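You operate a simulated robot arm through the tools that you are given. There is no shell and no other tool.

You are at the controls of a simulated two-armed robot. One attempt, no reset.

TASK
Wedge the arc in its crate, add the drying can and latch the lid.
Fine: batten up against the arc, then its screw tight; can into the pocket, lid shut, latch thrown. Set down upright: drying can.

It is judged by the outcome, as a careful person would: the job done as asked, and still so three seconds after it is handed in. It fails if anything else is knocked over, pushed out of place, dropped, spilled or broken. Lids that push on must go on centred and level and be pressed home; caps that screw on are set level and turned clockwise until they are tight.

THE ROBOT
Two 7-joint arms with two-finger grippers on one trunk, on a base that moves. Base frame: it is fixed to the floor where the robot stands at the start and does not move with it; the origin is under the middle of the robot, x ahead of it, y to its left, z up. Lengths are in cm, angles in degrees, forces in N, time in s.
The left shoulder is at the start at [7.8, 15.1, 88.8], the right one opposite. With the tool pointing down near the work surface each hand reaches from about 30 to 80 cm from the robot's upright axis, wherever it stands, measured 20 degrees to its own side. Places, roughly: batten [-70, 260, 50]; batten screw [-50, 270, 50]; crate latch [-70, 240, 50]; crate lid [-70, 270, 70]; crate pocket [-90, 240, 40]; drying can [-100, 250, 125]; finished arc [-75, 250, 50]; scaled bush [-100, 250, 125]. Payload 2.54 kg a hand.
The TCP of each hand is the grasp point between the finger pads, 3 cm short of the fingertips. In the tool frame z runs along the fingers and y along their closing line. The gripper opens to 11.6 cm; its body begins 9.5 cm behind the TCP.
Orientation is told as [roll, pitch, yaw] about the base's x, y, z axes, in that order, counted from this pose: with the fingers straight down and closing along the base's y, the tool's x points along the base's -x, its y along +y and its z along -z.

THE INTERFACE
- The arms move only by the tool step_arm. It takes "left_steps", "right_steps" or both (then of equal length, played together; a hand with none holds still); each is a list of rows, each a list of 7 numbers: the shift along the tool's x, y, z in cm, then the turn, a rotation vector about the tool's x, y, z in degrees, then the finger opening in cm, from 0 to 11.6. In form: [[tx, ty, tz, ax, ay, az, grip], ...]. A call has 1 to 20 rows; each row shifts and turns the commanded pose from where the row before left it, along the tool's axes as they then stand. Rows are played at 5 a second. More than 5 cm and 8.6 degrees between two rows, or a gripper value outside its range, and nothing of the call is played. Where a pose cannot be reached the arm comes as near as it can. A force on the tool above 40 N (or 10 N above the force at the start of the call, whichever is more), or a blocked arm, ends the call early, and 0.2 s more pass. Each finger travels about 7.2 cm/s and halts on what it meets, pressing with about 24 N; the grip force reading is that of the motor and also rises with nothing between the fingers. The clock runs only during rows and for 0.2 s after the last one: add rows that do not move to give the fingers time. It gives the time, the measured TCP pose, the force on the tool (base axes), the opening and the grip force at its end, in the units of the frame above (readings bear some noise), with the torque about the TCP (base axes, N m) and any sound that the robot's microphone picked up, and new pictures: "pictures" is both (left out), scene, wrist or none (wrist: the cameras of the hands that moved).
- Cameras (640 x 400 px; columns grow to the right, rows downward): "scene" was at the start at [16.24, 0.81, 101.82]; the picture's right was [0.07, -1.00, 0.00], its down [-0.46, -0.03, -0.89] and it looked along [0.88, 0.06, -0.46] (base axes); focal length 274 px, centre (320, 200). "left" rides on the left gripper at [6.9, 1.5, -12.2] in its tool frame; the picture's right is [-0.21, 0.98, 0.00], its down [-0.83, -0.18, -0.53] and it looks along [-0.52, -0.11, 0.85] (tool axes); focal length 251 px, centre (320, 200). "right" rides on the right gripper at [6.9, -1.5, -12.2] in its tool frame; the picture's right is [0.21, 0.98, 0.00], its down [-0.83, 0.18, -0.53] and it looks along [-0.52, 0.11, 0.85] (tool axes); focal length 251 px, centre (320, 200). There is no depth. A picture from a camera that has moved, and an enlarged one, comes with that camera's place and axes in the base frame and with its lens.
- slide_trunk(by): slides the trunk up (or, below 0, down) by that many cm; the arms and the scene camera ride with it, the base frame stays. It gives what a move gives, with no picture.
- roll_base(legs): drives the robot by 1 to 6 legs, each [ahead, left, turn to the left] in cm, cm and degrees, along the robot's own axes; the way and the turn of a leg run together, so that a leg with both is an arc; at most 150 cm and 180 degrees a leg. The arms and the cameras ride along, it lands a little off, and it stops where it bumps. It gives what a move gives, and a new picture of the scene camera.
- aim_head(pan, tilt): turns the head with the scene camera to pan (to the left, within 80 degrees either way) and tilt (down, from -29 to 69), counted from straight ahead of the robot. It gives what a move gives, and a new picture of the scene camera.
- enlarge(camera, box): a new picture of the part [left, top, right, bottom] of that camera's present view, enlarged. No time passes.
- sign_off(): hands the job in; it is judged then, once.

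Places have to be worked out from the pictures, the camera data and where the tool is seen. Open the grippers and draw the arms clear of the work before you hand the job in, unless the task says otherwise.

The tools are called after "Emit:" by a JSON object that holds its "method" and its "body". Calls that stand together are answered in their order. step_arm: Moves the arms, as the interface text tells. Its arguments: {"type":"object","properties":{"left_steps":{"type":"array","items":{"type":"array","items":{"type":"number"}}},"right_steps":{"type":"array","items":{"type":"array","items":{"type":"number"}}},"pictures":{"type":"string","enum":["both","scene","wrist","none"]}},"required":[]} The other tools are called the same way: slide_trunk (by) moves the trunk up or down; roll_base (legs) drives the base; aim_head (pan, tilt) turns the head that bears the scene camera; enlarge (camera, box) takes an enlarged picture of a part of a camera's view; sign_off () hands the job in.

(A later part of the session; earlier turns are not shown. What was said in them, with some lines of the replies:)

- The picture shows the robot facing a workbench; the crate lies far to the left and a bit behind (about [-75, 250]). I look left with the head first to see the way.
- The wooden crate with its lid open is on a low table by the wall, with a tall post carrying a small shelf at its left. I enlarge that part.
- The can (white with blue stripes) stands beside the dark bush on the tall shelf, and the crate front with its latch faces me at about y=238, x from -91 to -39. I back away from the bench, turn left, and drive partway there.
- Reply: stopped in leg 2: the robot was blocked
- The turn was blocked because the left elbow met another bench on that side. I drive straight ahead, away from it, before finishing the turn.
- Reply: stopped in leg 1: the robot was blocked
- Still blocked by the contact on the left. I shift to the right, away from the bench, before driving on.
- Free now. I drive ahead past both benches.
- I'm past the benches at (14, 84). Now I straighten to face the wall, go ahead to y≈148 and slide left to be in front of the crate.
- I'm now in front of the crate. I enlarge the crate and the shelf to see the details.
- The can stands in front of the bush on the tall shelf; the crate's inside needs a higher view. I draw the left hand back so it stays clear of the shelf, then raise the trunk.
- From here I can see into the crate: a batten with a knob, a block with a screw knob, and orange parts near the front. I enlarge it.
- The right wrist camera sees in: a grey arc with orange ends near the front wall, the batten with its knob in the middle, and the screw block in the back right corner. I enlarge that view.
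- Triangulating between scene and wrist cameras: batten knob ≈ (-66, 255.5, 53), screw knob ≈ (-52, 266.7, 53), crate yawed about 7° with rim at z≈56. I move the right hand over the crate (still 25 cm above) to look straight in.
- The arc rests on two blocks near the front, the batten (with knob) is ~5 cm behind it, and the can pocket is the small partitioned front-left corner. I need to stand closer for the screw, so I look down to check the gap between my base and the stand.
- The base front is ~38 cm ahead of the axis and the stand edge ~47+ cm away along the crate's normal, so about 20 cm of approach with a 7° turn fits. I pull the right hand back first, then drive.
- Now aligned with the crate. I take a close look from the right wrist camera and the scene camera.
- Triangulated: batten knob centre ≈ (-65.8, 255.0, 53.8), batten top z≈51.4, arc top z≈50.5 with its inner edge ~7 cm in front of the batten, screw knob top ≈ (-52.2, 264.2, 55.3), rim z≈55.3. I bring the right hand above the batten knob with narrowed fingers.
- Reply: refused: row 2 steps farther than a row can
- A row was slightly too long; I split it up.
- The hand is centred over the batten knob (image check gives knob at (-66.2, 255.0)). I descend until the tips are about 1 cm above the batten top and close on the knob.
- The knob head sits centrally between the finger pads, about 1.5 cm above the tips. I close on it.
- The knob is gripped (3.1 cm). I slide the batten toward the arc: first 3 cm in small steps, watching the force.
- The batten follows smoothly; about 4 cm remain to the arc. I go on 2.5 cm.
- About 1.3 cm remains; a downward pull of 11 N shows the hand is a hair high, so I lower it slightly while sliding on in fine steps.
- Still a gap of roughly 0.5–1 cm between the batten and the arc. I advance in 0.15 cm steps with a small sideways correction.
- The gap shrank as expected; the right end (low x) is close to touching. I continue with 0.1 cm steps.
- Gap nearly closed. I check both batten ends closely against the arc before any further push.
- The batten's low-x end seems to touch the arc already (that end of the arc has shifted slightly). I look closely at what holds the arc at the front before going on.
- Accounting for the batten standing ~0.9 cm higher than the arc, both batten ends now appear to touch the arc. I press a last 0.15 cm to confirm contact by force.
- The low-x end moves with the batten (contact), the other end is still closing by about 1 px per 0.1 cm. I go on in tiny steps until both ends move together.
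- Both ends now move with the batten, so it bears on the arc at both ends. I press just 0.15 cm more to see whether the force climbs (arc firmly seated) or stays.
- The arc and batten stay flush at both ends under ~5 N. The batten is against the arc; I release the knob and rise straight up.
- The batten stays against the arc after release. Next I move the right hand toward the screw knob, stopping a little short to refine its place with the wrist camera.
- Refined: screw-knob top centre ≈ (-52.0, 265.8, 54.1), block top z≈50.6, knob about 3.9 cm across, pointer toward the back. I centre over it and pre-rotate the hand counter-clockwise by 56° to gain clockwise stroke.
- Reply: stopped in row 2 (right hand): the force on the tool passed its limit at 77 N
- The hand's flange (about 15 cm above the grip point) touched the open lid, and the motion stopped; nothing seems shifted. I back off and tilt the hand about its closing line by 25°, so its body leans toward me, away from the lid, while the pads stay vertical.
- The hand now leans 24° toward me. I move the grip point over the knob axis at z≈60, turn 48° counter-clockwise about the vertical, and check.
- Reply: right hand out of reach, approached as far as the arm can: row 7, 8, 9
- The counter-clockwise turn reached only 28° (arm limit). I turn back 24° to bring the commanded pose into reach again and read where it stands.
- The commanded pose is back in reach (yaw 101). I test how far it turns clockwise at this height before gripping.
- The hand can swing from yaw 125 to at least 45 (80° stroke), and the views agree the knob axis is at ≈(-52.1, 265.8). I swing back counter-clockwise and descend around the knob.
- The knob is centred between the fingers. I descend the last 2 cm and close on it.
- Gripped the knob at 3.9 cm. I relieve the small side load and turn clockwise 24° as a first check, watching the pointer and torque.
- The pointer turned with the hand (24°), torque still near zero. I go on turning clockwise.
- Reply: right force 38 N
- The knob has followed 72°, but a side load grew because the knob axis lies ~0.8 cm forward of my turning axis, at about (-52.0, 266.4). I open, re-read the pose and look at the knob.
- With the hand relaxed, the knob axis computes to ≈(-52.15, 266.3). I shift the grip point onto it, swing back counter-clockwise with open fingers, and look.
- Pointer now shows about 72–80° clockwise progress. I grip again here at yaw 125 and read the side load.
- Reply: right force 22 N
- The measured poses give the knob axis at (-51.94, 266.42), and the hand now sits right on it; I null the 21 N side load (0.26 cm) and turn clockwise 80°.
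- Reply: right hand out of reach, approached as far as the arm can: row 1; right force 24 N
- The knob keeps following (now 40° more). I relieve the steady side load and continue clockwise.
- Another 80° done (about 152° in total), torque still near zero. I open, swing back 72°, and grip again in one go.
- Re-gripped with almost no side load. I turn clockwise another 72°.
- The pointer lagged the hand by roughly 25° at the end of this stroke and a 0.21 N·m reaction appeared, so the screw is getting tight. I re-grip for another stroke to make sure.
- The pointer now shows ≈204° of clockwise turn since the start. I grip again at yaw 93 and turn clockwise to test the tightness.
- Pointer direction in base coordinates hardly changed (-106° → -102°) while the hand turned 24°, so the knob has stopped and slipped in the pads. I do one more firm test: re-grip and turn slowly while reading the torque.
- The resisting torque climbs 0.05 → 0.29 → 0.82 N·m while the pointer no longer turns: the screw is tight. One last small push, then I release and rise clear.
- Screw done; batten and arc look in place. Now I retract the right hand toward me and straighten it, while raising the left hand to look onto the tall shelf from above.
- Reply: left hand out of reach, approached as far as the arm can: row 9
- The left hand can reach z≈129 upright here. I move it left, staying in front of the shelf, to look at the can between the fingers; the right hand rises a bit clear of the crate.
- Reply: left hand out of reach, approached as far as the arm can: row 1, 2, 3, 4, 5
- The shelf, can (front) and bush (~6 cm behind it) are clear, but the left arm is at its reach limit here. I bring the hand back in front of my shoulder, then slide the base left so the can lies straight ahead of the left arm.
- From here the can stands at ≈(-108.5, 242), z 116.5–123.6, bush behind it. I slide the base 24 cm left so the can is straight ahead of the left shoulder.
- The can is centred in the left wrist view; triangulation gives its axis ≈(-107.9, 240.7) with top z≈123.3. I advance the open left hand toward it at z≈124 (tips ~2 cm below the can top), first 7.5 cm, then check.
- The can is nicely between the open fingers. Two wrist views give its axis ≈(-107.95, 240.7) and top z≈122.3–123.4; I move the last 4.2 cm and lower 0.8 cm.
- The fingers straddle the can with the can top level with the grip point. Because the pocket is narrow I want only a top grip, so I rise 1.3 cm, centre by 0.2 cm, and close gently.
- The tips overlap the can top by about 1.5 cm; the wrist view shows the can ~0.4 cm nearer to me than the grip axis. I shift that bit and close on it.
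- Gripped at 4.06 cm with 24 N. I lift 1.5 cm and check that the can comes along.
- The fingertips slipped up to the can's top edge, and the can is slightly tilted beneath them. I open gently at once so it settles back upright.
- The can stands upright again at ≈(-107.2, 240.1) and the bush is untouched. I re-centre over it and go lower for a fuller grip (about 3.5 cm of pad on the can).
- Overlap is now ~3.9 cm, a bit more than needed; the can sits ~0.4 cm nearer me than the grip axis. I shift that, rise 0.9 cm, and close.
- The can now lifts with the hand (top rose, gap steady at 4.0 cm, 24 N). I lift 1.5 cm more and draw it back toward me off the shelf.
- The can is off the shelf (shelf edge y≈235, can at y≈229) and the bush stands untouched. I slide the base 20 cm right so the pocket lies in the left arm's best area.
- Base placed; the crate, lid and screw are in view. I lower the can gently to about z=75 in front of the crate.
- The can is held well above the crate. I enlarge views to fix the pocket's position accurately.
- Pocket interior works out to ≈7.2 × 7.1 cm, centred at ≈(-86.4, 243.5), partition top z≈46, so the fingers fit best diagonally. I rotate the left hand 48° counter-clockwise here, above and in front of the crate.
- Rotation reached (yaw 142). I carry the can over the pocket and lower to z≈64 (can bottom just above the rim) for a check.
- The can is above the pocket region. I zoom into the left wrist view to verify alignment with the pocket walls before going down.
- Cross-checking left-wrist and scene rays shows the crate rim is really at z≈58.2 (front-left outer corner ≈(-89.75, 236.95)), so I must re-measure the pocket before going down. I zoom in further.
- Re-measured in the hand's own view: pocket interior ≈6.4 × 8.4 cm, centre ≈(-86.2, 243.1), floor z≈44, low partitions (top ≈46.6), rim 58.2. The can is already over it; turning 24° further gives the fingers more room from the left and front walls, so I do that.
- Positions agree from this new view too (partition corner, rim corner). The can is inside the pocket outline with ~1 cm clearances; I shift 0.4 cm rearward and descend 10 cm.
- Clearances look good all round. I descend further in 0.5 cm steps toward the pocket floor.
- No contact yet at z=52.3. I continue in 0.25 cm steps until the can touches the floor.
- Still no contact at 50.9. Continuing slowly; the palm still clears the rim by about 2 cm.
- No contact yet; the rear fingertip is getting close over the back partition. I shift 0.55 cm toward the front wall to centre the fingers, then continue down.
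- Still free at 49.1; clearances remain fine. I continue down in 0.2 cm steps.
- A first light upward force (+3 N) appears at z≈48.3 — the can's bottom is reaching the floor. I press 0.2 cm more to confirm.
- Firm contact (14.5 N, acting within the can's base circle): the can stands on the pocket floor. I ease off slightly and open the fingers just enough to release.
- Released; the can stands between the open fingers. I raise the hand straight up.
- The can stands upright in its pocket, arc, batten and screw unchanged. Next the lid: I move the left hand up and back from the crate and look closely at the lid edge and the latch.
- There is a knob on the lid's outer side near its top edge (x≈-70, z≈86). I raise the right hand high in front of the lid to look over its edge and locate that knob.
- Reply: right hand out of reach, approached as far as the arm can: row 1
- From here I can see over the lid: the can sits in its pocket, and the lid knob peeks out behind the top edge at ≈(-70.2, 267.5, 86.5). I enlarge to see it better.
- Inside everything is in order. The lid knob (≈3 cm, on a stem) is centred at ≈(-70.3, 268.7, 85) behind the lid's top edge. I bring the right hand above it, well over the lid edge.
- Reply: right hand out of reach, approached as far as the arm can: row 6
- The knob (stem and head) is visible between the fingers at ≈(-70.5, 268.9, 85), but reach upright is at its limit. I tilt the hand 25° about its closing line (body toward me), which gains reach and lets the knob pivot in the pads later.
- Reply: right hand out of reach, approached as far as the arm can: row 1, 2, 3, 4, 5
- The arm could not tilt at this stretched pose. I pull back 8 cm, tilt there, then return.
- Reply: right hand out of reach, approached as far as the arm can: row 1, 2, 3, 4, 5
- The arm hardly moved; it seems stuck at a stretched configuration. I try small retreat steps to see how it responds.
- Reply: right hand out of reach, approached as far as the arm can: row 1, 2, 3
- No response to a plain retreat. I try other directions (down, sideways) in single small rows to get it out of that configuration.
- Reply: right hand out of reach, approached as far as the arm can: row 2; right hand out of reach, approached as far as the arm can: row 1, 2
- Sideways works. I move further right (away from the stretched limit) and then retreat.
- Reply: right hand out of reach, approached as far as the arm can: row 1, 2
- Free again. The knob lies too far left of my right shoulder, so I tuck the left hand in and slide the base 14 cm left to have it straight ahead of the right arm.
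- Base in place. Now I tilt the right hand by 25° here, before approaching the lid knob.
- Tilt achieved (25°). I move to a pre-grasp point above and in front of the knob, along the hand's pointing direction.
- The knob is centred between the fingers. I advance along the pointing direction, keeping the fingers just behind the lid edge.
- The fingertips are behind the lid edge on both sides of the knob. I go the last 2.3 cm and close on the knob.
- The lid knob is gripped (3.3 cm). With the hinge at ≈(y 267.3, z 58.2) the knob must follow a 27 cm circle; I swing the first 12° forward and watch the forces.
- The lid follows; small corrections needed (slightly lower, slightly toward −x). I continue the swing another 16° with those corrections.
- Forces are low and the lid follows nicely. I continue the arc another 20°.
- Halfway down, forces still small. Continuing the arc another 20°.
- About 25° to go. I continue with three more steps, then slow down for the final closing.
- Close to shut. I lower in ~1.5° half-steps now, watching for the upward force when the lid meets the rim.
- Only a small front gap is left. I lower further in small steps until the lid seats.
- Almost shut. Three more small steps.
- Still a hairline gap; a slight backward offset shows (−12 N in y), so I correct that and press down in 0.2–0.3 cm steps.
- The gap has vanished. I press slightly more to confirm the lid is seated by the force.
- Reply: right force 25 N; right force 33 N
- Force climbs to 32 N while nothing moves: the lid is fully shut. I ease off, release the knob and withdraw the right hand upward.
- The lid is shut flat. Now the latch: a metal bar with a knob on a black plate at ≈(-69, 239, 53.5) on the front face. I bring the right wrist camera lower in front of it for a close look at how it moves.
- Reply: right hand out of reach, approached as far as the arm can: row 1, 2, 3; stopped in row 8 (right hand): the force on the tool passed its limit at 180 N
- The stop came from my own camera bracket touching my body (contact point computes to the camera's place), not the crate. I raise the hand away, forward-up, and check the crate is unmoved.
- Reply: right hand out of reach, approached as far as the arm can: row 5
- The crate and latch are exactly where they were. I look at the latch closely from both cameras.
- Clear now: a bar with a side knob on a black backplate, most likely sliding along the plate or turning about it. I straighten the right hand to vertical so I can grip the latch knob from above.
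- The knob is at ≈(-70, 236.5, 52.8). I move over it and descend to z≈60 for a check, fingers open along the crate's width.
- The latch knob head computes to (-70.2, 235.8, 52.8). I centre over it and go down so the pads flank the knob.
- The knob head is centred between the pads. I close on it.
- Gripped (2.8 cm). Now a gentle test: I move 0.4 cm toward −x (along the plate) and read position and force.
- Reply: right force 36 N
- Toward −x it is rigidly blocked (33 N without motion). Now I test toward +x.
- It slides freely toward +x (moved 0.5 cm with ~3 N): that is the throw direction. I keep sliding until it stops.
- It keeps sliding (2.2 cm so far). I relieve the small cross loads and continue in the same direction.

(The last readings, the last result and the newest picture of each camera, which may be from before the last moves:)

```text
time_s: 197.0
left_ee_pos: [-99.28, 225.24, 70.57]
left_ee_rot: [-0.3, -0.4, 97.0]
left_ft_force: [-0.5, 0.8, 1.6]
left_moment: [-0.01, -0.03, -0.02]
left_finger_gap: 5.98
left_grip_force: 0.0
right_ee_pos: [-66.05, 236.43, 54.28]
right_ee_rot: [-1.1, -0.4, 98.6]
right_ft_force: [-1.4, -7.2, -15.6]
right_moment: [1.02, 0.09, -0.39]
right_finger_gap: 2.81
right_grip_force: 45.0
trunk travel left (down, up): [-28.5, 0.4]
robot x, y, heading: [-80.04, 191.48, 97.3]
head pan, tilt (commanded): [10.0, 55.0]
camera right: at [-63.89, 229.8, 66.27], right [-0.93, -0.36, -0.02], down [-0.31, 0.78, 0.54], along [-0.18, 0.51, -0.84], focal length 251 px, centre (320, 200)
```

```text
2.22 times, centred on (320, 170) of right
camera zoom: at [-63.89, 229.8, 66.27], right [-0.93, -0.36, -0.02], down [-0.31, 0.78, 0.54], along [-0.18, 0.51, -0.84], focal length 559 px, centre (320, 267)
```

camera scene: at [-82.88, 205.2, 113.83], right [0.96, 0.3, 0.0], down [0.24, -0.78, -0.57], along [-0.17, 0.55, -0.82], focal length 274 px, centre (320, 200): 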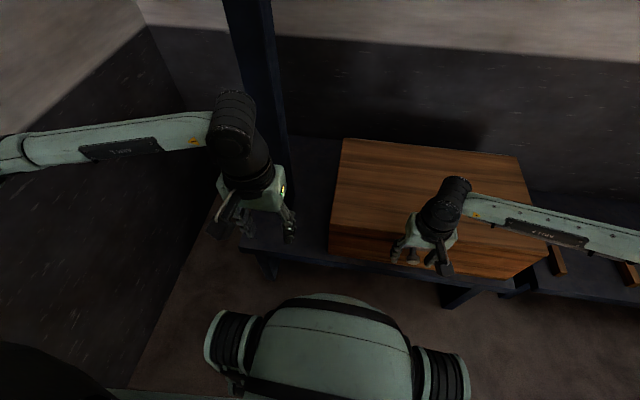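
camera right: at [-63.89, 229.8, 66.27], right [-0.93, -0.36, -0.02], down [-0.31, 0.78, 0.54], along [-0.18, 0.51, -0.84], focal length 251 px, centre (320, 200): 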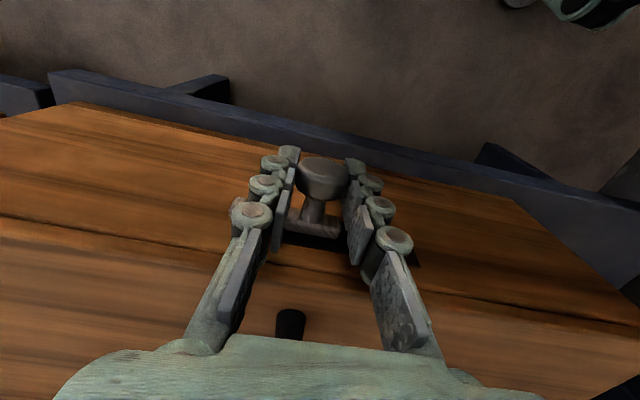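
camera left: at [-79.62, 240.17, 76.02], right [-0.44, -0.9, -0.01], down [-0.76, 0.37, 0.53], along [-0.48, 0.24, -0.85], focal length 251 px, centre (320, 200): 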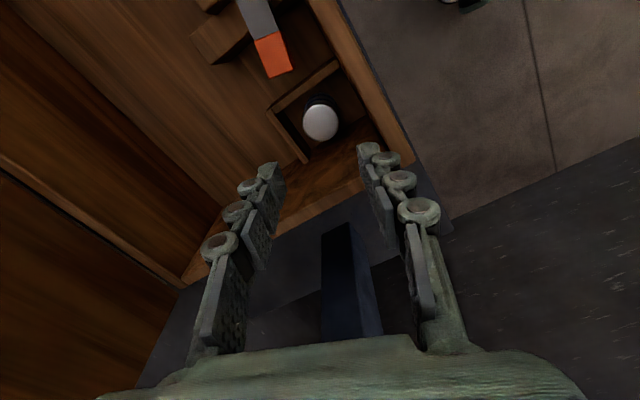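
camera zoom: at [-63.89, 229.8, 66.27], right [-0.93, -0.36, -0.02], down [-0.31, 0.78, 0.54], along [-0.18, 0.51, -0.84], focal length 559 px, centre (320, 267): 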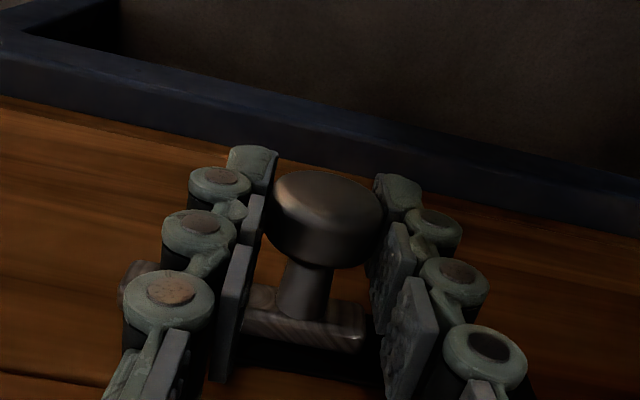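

3.9 cm so far and still sliding; the bar stays parallel, so it is a bolt. I relieve the −16 N vertical load and continue.

Emit:
{"method": "step_arm", "body": {"right_steps": [[0.05, -0.2, 0.17, 0, 0, 0, 1], [0, -0.3, 0, 0, 0, 0, 1], [0, -0.3, 0, 0, 0, 0, 1], [0, 0, 0, 0, 0, 0, 1]], "pictures": "none"}}

Emit:
{"method": "step_arm", "body": {"right_steps": [[0, -0.3, 0, 0, 0, 0, 1], [0, -0.3, 0, 0, 0, 0, 1], [0, 0, 0, 0, 0, 0, 1]], "pictures": "wrist"}}

```text
time_s: 198.0
left_ee_pos: [-99.34, 225.27, 70.56]
left_ee_rot: [-0.4, -0.3, 97.0]
left_ft_force: [0.3, 0.8, -0.9]
left_moment: [0.0, -0.03, -0.01]
left_finger_gap: 6.01
left_grip_force: 0.0
right_ee_pos: [-65.54, 236.48, 54.22]
right_ee_rot: [-0.9, -0.7, 98.7]
right_ft_force: [-9.9, -1.6, -4.5]
right_moment: [-0.21, 0.07, -0.59]
right_finger_gap: 2.8
right_grip_force: 44.5
trunk travel left (down, up): [-28.5, 0.4]
robot x, y, heading: [-79.97, 191.56, 97.4]
head pan, tilt (commanded): [10.0, 55.0]
```

```text
time_s: 198.9
left_ee_pos: [-99.21, 225.25, 70.58]
left_ee_rot: [-0.2, -0.4, 97.1]
left_ft_force: [-0.2, -0.5, -0.5]
left_moment: [0.03, 0.02, -0.01]
left_finger_gap: 6.0
left_grip_force: 0.0
right_ee_pos: [-65.6, 236.62, 54.12]
right_ee_rot: [-0.2, -0.7, 98.9]
right_ft_force: [-3.3, 2.1, -4.0]
right_moment: [-0.14, -0.31, -0.53]
right_finger_gap: 2.82
right_grip_force: 45.2
trunk travel left (down, up): [-28.5, 0.4]
robot x, y, heading: [-80.41, 191.11, 97.2]
head pan, tilt (commanded): [10.0, 55.0]
stopped in row 3 (right hand): the force on the tool passed its limit at 40 N (the readings are from after the stop); the commanded pose is now the measured one
camera right: at [-63.08, 229.86, 66.21], right [-0.93, -0.36, -0.01], down [-0.31, 0.78, 0.54], along [-0.19, 0.51, -0.84], focal length 251 px, centre (320, 200)
```

right: 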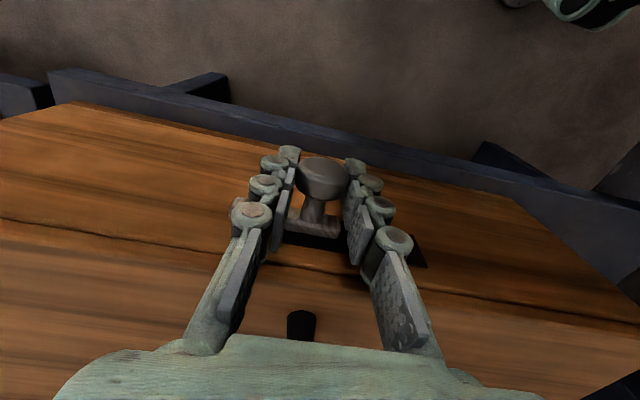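

End stop reached (40 N at x≈-65.5, total stroke ≈4.4 cm): the latch is thrown. I release the knob and rise clear.

Emit:
{"method": "step_arm", "body": {"right_steps": [[0, 0, 0, 0, 0, 0, 3.2], [0, 0, 0, 0, 0, 0, 5], [0, 0, 0, 0, 0, 0, 6.5], [0, 0, 0, 0, 0, 0, 6.5], [0, 0, -2, 0, 0, 0, 6.5], [0, 0, -4, 0, 0, 0, 6.5], [0, 0, -4, 0, 0, 0, 6.5], [0, 0, -4, 0, 0, 0, 6.5], [0, 0, 0, 0, 0, 0, 6.5]], "pictures": "both"}}

Emit:
{"method": "enlarge", "body": {"camera": "right", "box": [180, 60, 460, 240]}}

Emit:
{"method": "enlarge", "body": {"camera": "scene", "box": [315, 130, 585, 300]}}

```text
time_s: 200.9
left_ee_pos: [-99.2, 225.2, 70.56]
left_ee_rot: [-0.3, -0.3, 97.1]
left_ft_force: [-0.3, -0.3, -0.2]
left_moment: [-0.01, 0.01, 0.0]
left_finger_gap: 6.01
left_grip_force: 0.1
right_ee_pos: [-65.69, 236.56, 68.63]
right_ee_rot: [-0.1, -0.7, 99.1]
right_ft_force: [0.6, -1.6, 0.0]
right_moment: [0.03, 0.02, 0.01]
right_finger_gap: 6.51
right_grip_force: 0.1
trunk travel left (down, up): [-28.5, 0.4]
robot x, y, heading: [-80.5, 191.48, 97.3]
head pan, tilt (commanded): [10.0, 55.0]
camera scene: at [-82.92, 205.19, 113.83], right [0.96, 0.3, 0.0], down [0.24, -0.78, -0.57], along [-0.17, 0.55, -0.82], focal length 274 px, centre (320, 200)
camera right: at [-63.15, 229.76, 80.45], right [-0.93, -0.36, -0.01], down [-0.31, 0.78, 0.54], along [-0.19, 0.51, -0.84], focal length 251 px, centre (320, 200)
```

scene: 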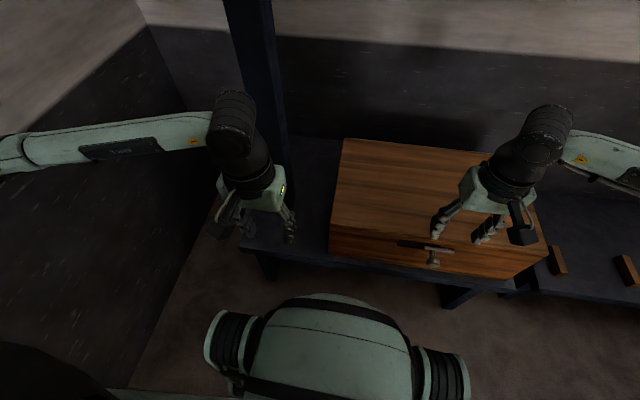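
right: 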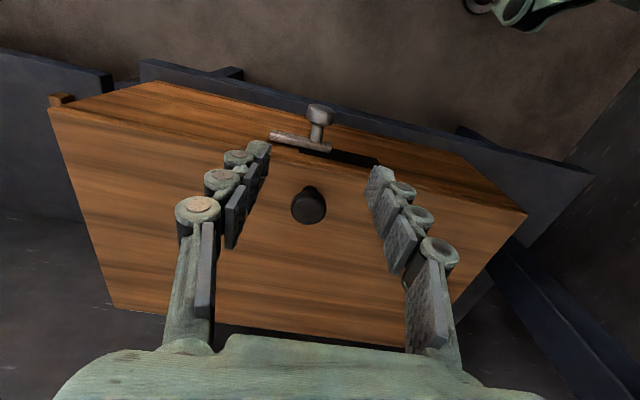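

```text
2.22 times, centred on (320, 150) of right
camera zoom: at [-63.15, 229.76, 80.45], right [-0.93, -0.36, -0.01], down [-0.31, 0.78, 0.54], along [-0.19, 0.51, -0.84], focal length 559 px, centre (320, 311)
```

zoom: 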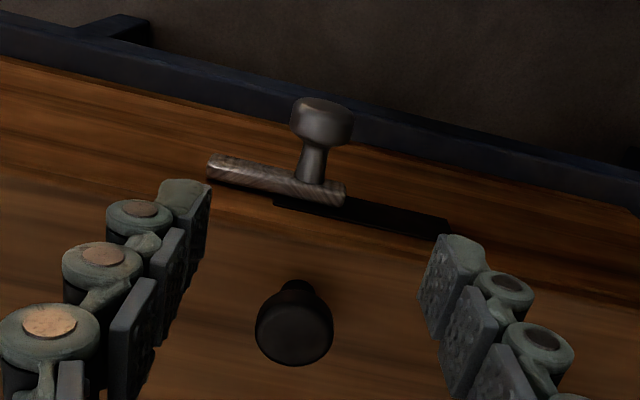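

```text
2.35 times, centred on (450, 215) of scene
camera zoom: at [-82.92, 205.19, 113.83], right [0.96, 0.3, 0.0], down [0.24, -0.78, -0.57], along [-0.17, 0.55, -0.82], focal length 645 px, centre (14, 165)
```

zoom: 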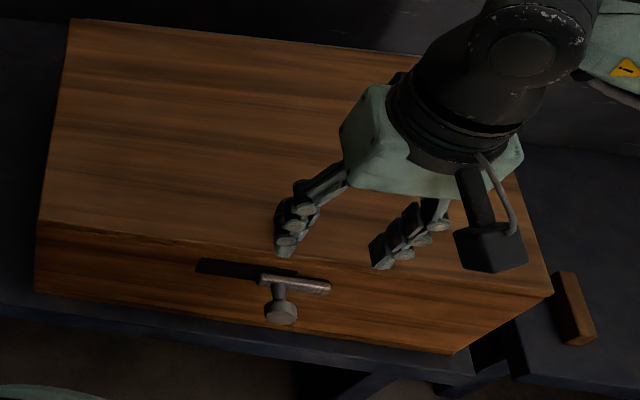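

The bolt has moved fully to the other end of its plate; lid shut. I raise the right hand, open both grippers and draw both arms back.

Emit:
{"method": "step_arm", "body": {"left_steps": [[0, 0, -2, 0, 0, 0, 8], [0, 0, -2, 0, 0, 0, 10], [0, 0, -2, 0, 0, 0, 11], [0, 0, 0, 0, 0, 0, 11], [0, 0, 0, 0, 0, 0, 11], [0, 0, 0, 0, 0, 0, 11]], "right_steps": [[0, 0, -4, 0, 0, 0, 8], [0, 0, -4, 0, 0, 0, 10], [0, -2, -4, 0, 0, 0, 11], [2, -3, -2, 0, 0, 0, 11], [3, -3, 0, 0, 0, 0, 11], [0, 0, 0, 0, 0, 0, 11]], "pictures": "none"}}

Emit:
{"method": "roll_base", "body": {"legs": [[-20, 0, 0]]}}

Emit:
{"method": "aim_head", "body": {"pan": 0, "tilt": 40}}

```text
time_s: 202.3
left_ee_pos: [-99.46, 225.31, 76.42]
left_ee_rot: [-0.2, -0.5, 97.1]
left_ft_force: [0.3, 0.6, 0.4]
left_moment: [-0.01, 0.0, -0.02]
left_finger_gap: 10.99
left_grip_force: 0.0
right_ee_pos: [-57.08, 232.48, 82.19]
right_ee_rot: [-0.3, -0.7, 99.0]
right_ft_force: [0.4, 1.2, 0.3]
right_moment: [0.0, 0.01, 0.01]
right_finger_gap: 11.02
right_grip_force: 0.1
trunk travel left (down, up): [-28.5, 0.4]
robot x, y, heading: [-80.31, 191.37, 97.1]
head pan, tilt (commanded): [10.0, 55.0]
```

```text
time_s: 203.9
left_ee_pos: [-96.89, 205.35, 76.37]
left_ee_rot: [-0.4, -0.5, 97.0]
left_ft_force: [-0.2, -0.2, 0.1]
left_moment: [-0.02, -0.02, -0.03]
left_finger_gap: 11.01
left_grip_force: 0.0
right_ee_pos: [-54.54, 212.64, 82.26]
right_ee_rot: [-0.1, -0.8, 98.9]
right_ft_force: [0.4, -0.6, -0.4]
right_moment: [0.03, -0.02, 0.0]
right_finger_gap: 11.03
right_grip_force: 0.1
trunk travel left (down, up): [-28.5, 0.4]
robot x, y, heading: [-77.88, 171.08, 97.2]
head pan, tilt (commanded): [10.0, 55.0]
camera scene: at [-80.41, 185.32, 113.84], right [0.96, 0.3, 0.0], down [0.24, -0.78, -0.57], along [-0.17, 0.55, -0.82], focal length 274 px, centre (320, 200)
```

scene: 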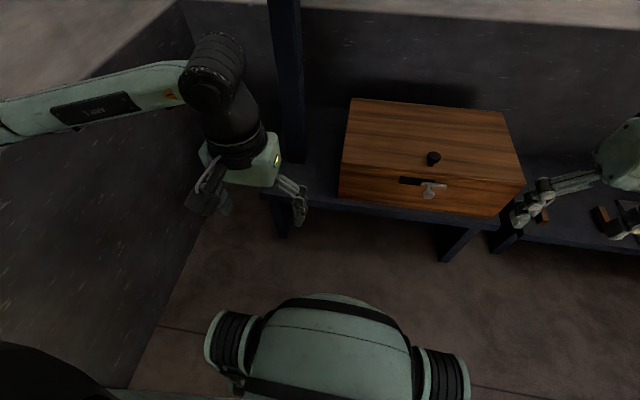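

```text
time_s: 204.7
left_ee_pos: [-96.97, 205.27, 76.39]
left_ee_rot: [-0.2, -0.5, 97.1]
left_ft_force: [-0.2, -0.2, -0.5]
left_moment: [0.01, 0.02, 0.02]
left_finger_gap: 11.0
left_grip_force: 0.1
right_ee_pos: [-54.63, 212.77, 82.19]
right_ee_rot: [-0.1, -0.8, 99.0]
right_ft_force: [-0.2, -0.1, 0.6]
right_moment: [0.0, 0.02, -0.01]
right_finger_gap: 11.01
right_grip_force: 0.0
trunk travel left (down, up): [-28.5, 0.4]
robot x, y, heading: [-78.04, 171.7, 97.1]
head pan, tilt (commanded): [0.0, 40.0]
camera scene: at [-79.35, 186.91, 115.89], right [0.99, 0.13, 0.0], down [0.08, -0.64, -0.77], along [-0.1, 0.76, -0.64], focal length 274 px, centre (320, 200)
```

scene: 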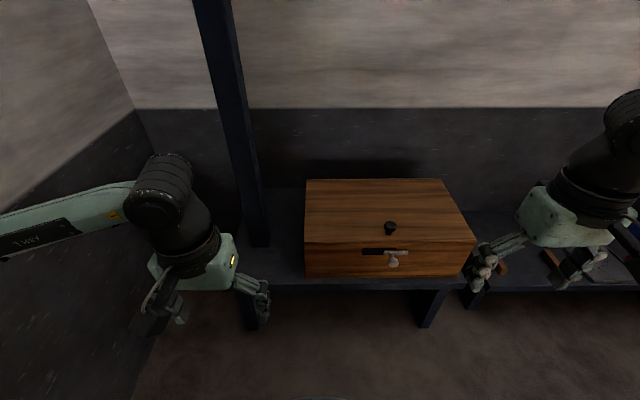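

The arms are clear and the crate is shut with the latch over. I check the close-up of the lid gap and latch, and that the bush on the shelf is still standing.

Emit:
{"method": "enlarge", "body": {"camera": "scene", "box": [290, 165, 490, 290]}}

Emit:
{"method": "aim_head", "body": {"pan": 15, "tilt": 5}}

```text
3.20 times, centred on (390, 228) of scene
camera zoom: at [-79.35, 186.91, 115.89], right [0.99, 0.13, 0.0], down [0.08, -0.64, -0.77], along [-0.1, 0.76, -0.64], focal length 877 px, centre (96, 112)
```

zoom: 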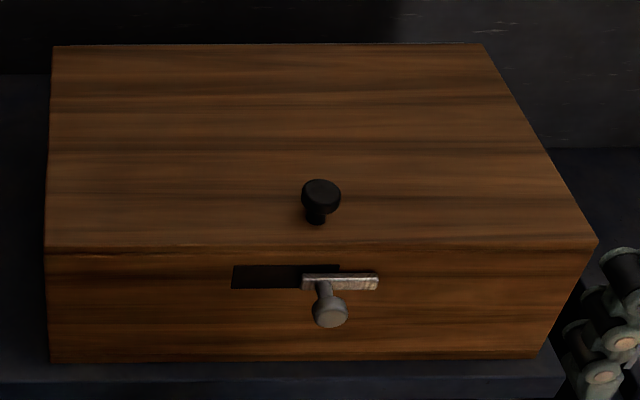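

```text
time_s: 205.7
left_ee_pos: [-96.97, 205.37, 76.43]
left_ee_rot: [-0.2, -0.4, 97.1]
left_ft_force: [0.5, -0.7, 0.7]
left_moment: [0.01, 0.01, 0.03]
left_finger_gap: 11.0
left_grip_force: 0.1
right_ee_pos: [-54.54, 212.67, 82.16]
right_ee_rot: [-0.1, -0.7, 99.1]
right_ft_force: [0.7, 0.6, 0.7]
right_moment: [0.0, -0.01, 0.01]
right_finger_gap: 11.0
right_grip_force: 0.0
trunk travel left (down, up): [-28.5, 0.4]
robot x, y, heading: [-77.87, 171.46, 97.5]
head pan, tilt (commanded): [15.0, 5.0]
camera scene: at [-81.75, 186.98, 121.47], right [0.93, 0.38, 0.0], down [0.03, -0.08, -1.0], along [-0.38, 0.92, -0.09], focal length 274 px, centre (320, 200)
```

scene: 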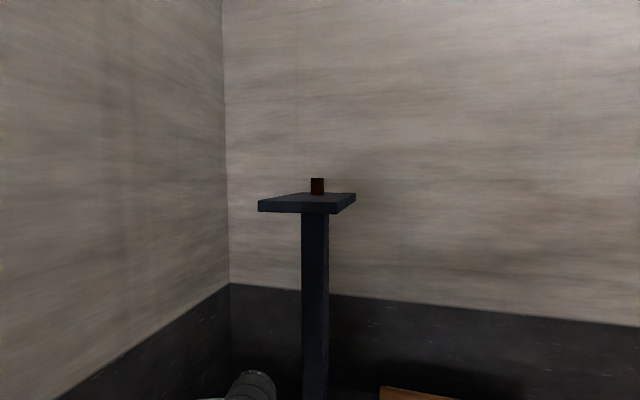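

The lid is flush, the latch is thrown, and the bush still stands on the shelf. The can, batten and screw were checked before the lid went down. I hand the job in.

Emit:
{"method": "sign_off", "body": {}}

```text
The job is handed in.
```

I wedged the arc, put the drying can in its pocket, shut the lid and threw the latch, then signed the job off. No verdict has come back yet.

- **Batten and arc:** The batten is up against the arc at both ends. Pushing it home turned the arc slightly: one end moved forward about 1 cm.
- **Screw:** I turned it clockwise about 190–200° until it stopped. It resisted at about 0.8 N·m with no further turning.
- **Drying can:** It stands upright in the pocket. My first grip on the shelf slipped and tilted it slightly; it settled upright again and the second grip held.
- **Lid:** It is shut flush, with no gap, and took about 32 N when pressed.
- **Latch:** It slid about 4.4 cm to its end stop and stayed there after release.

**Bumps on the way:**
- The left elbow touched the other bench while I was driving over.
- The right hand hit the open lid once, peaking at 77 N.
- The right wrist camera knocked my own body once.

Nothing was seen out of place afterwards, and the bush is still standing on its shelf. Both arms are clear with grippers open, and the base is backed off about 20 cm.
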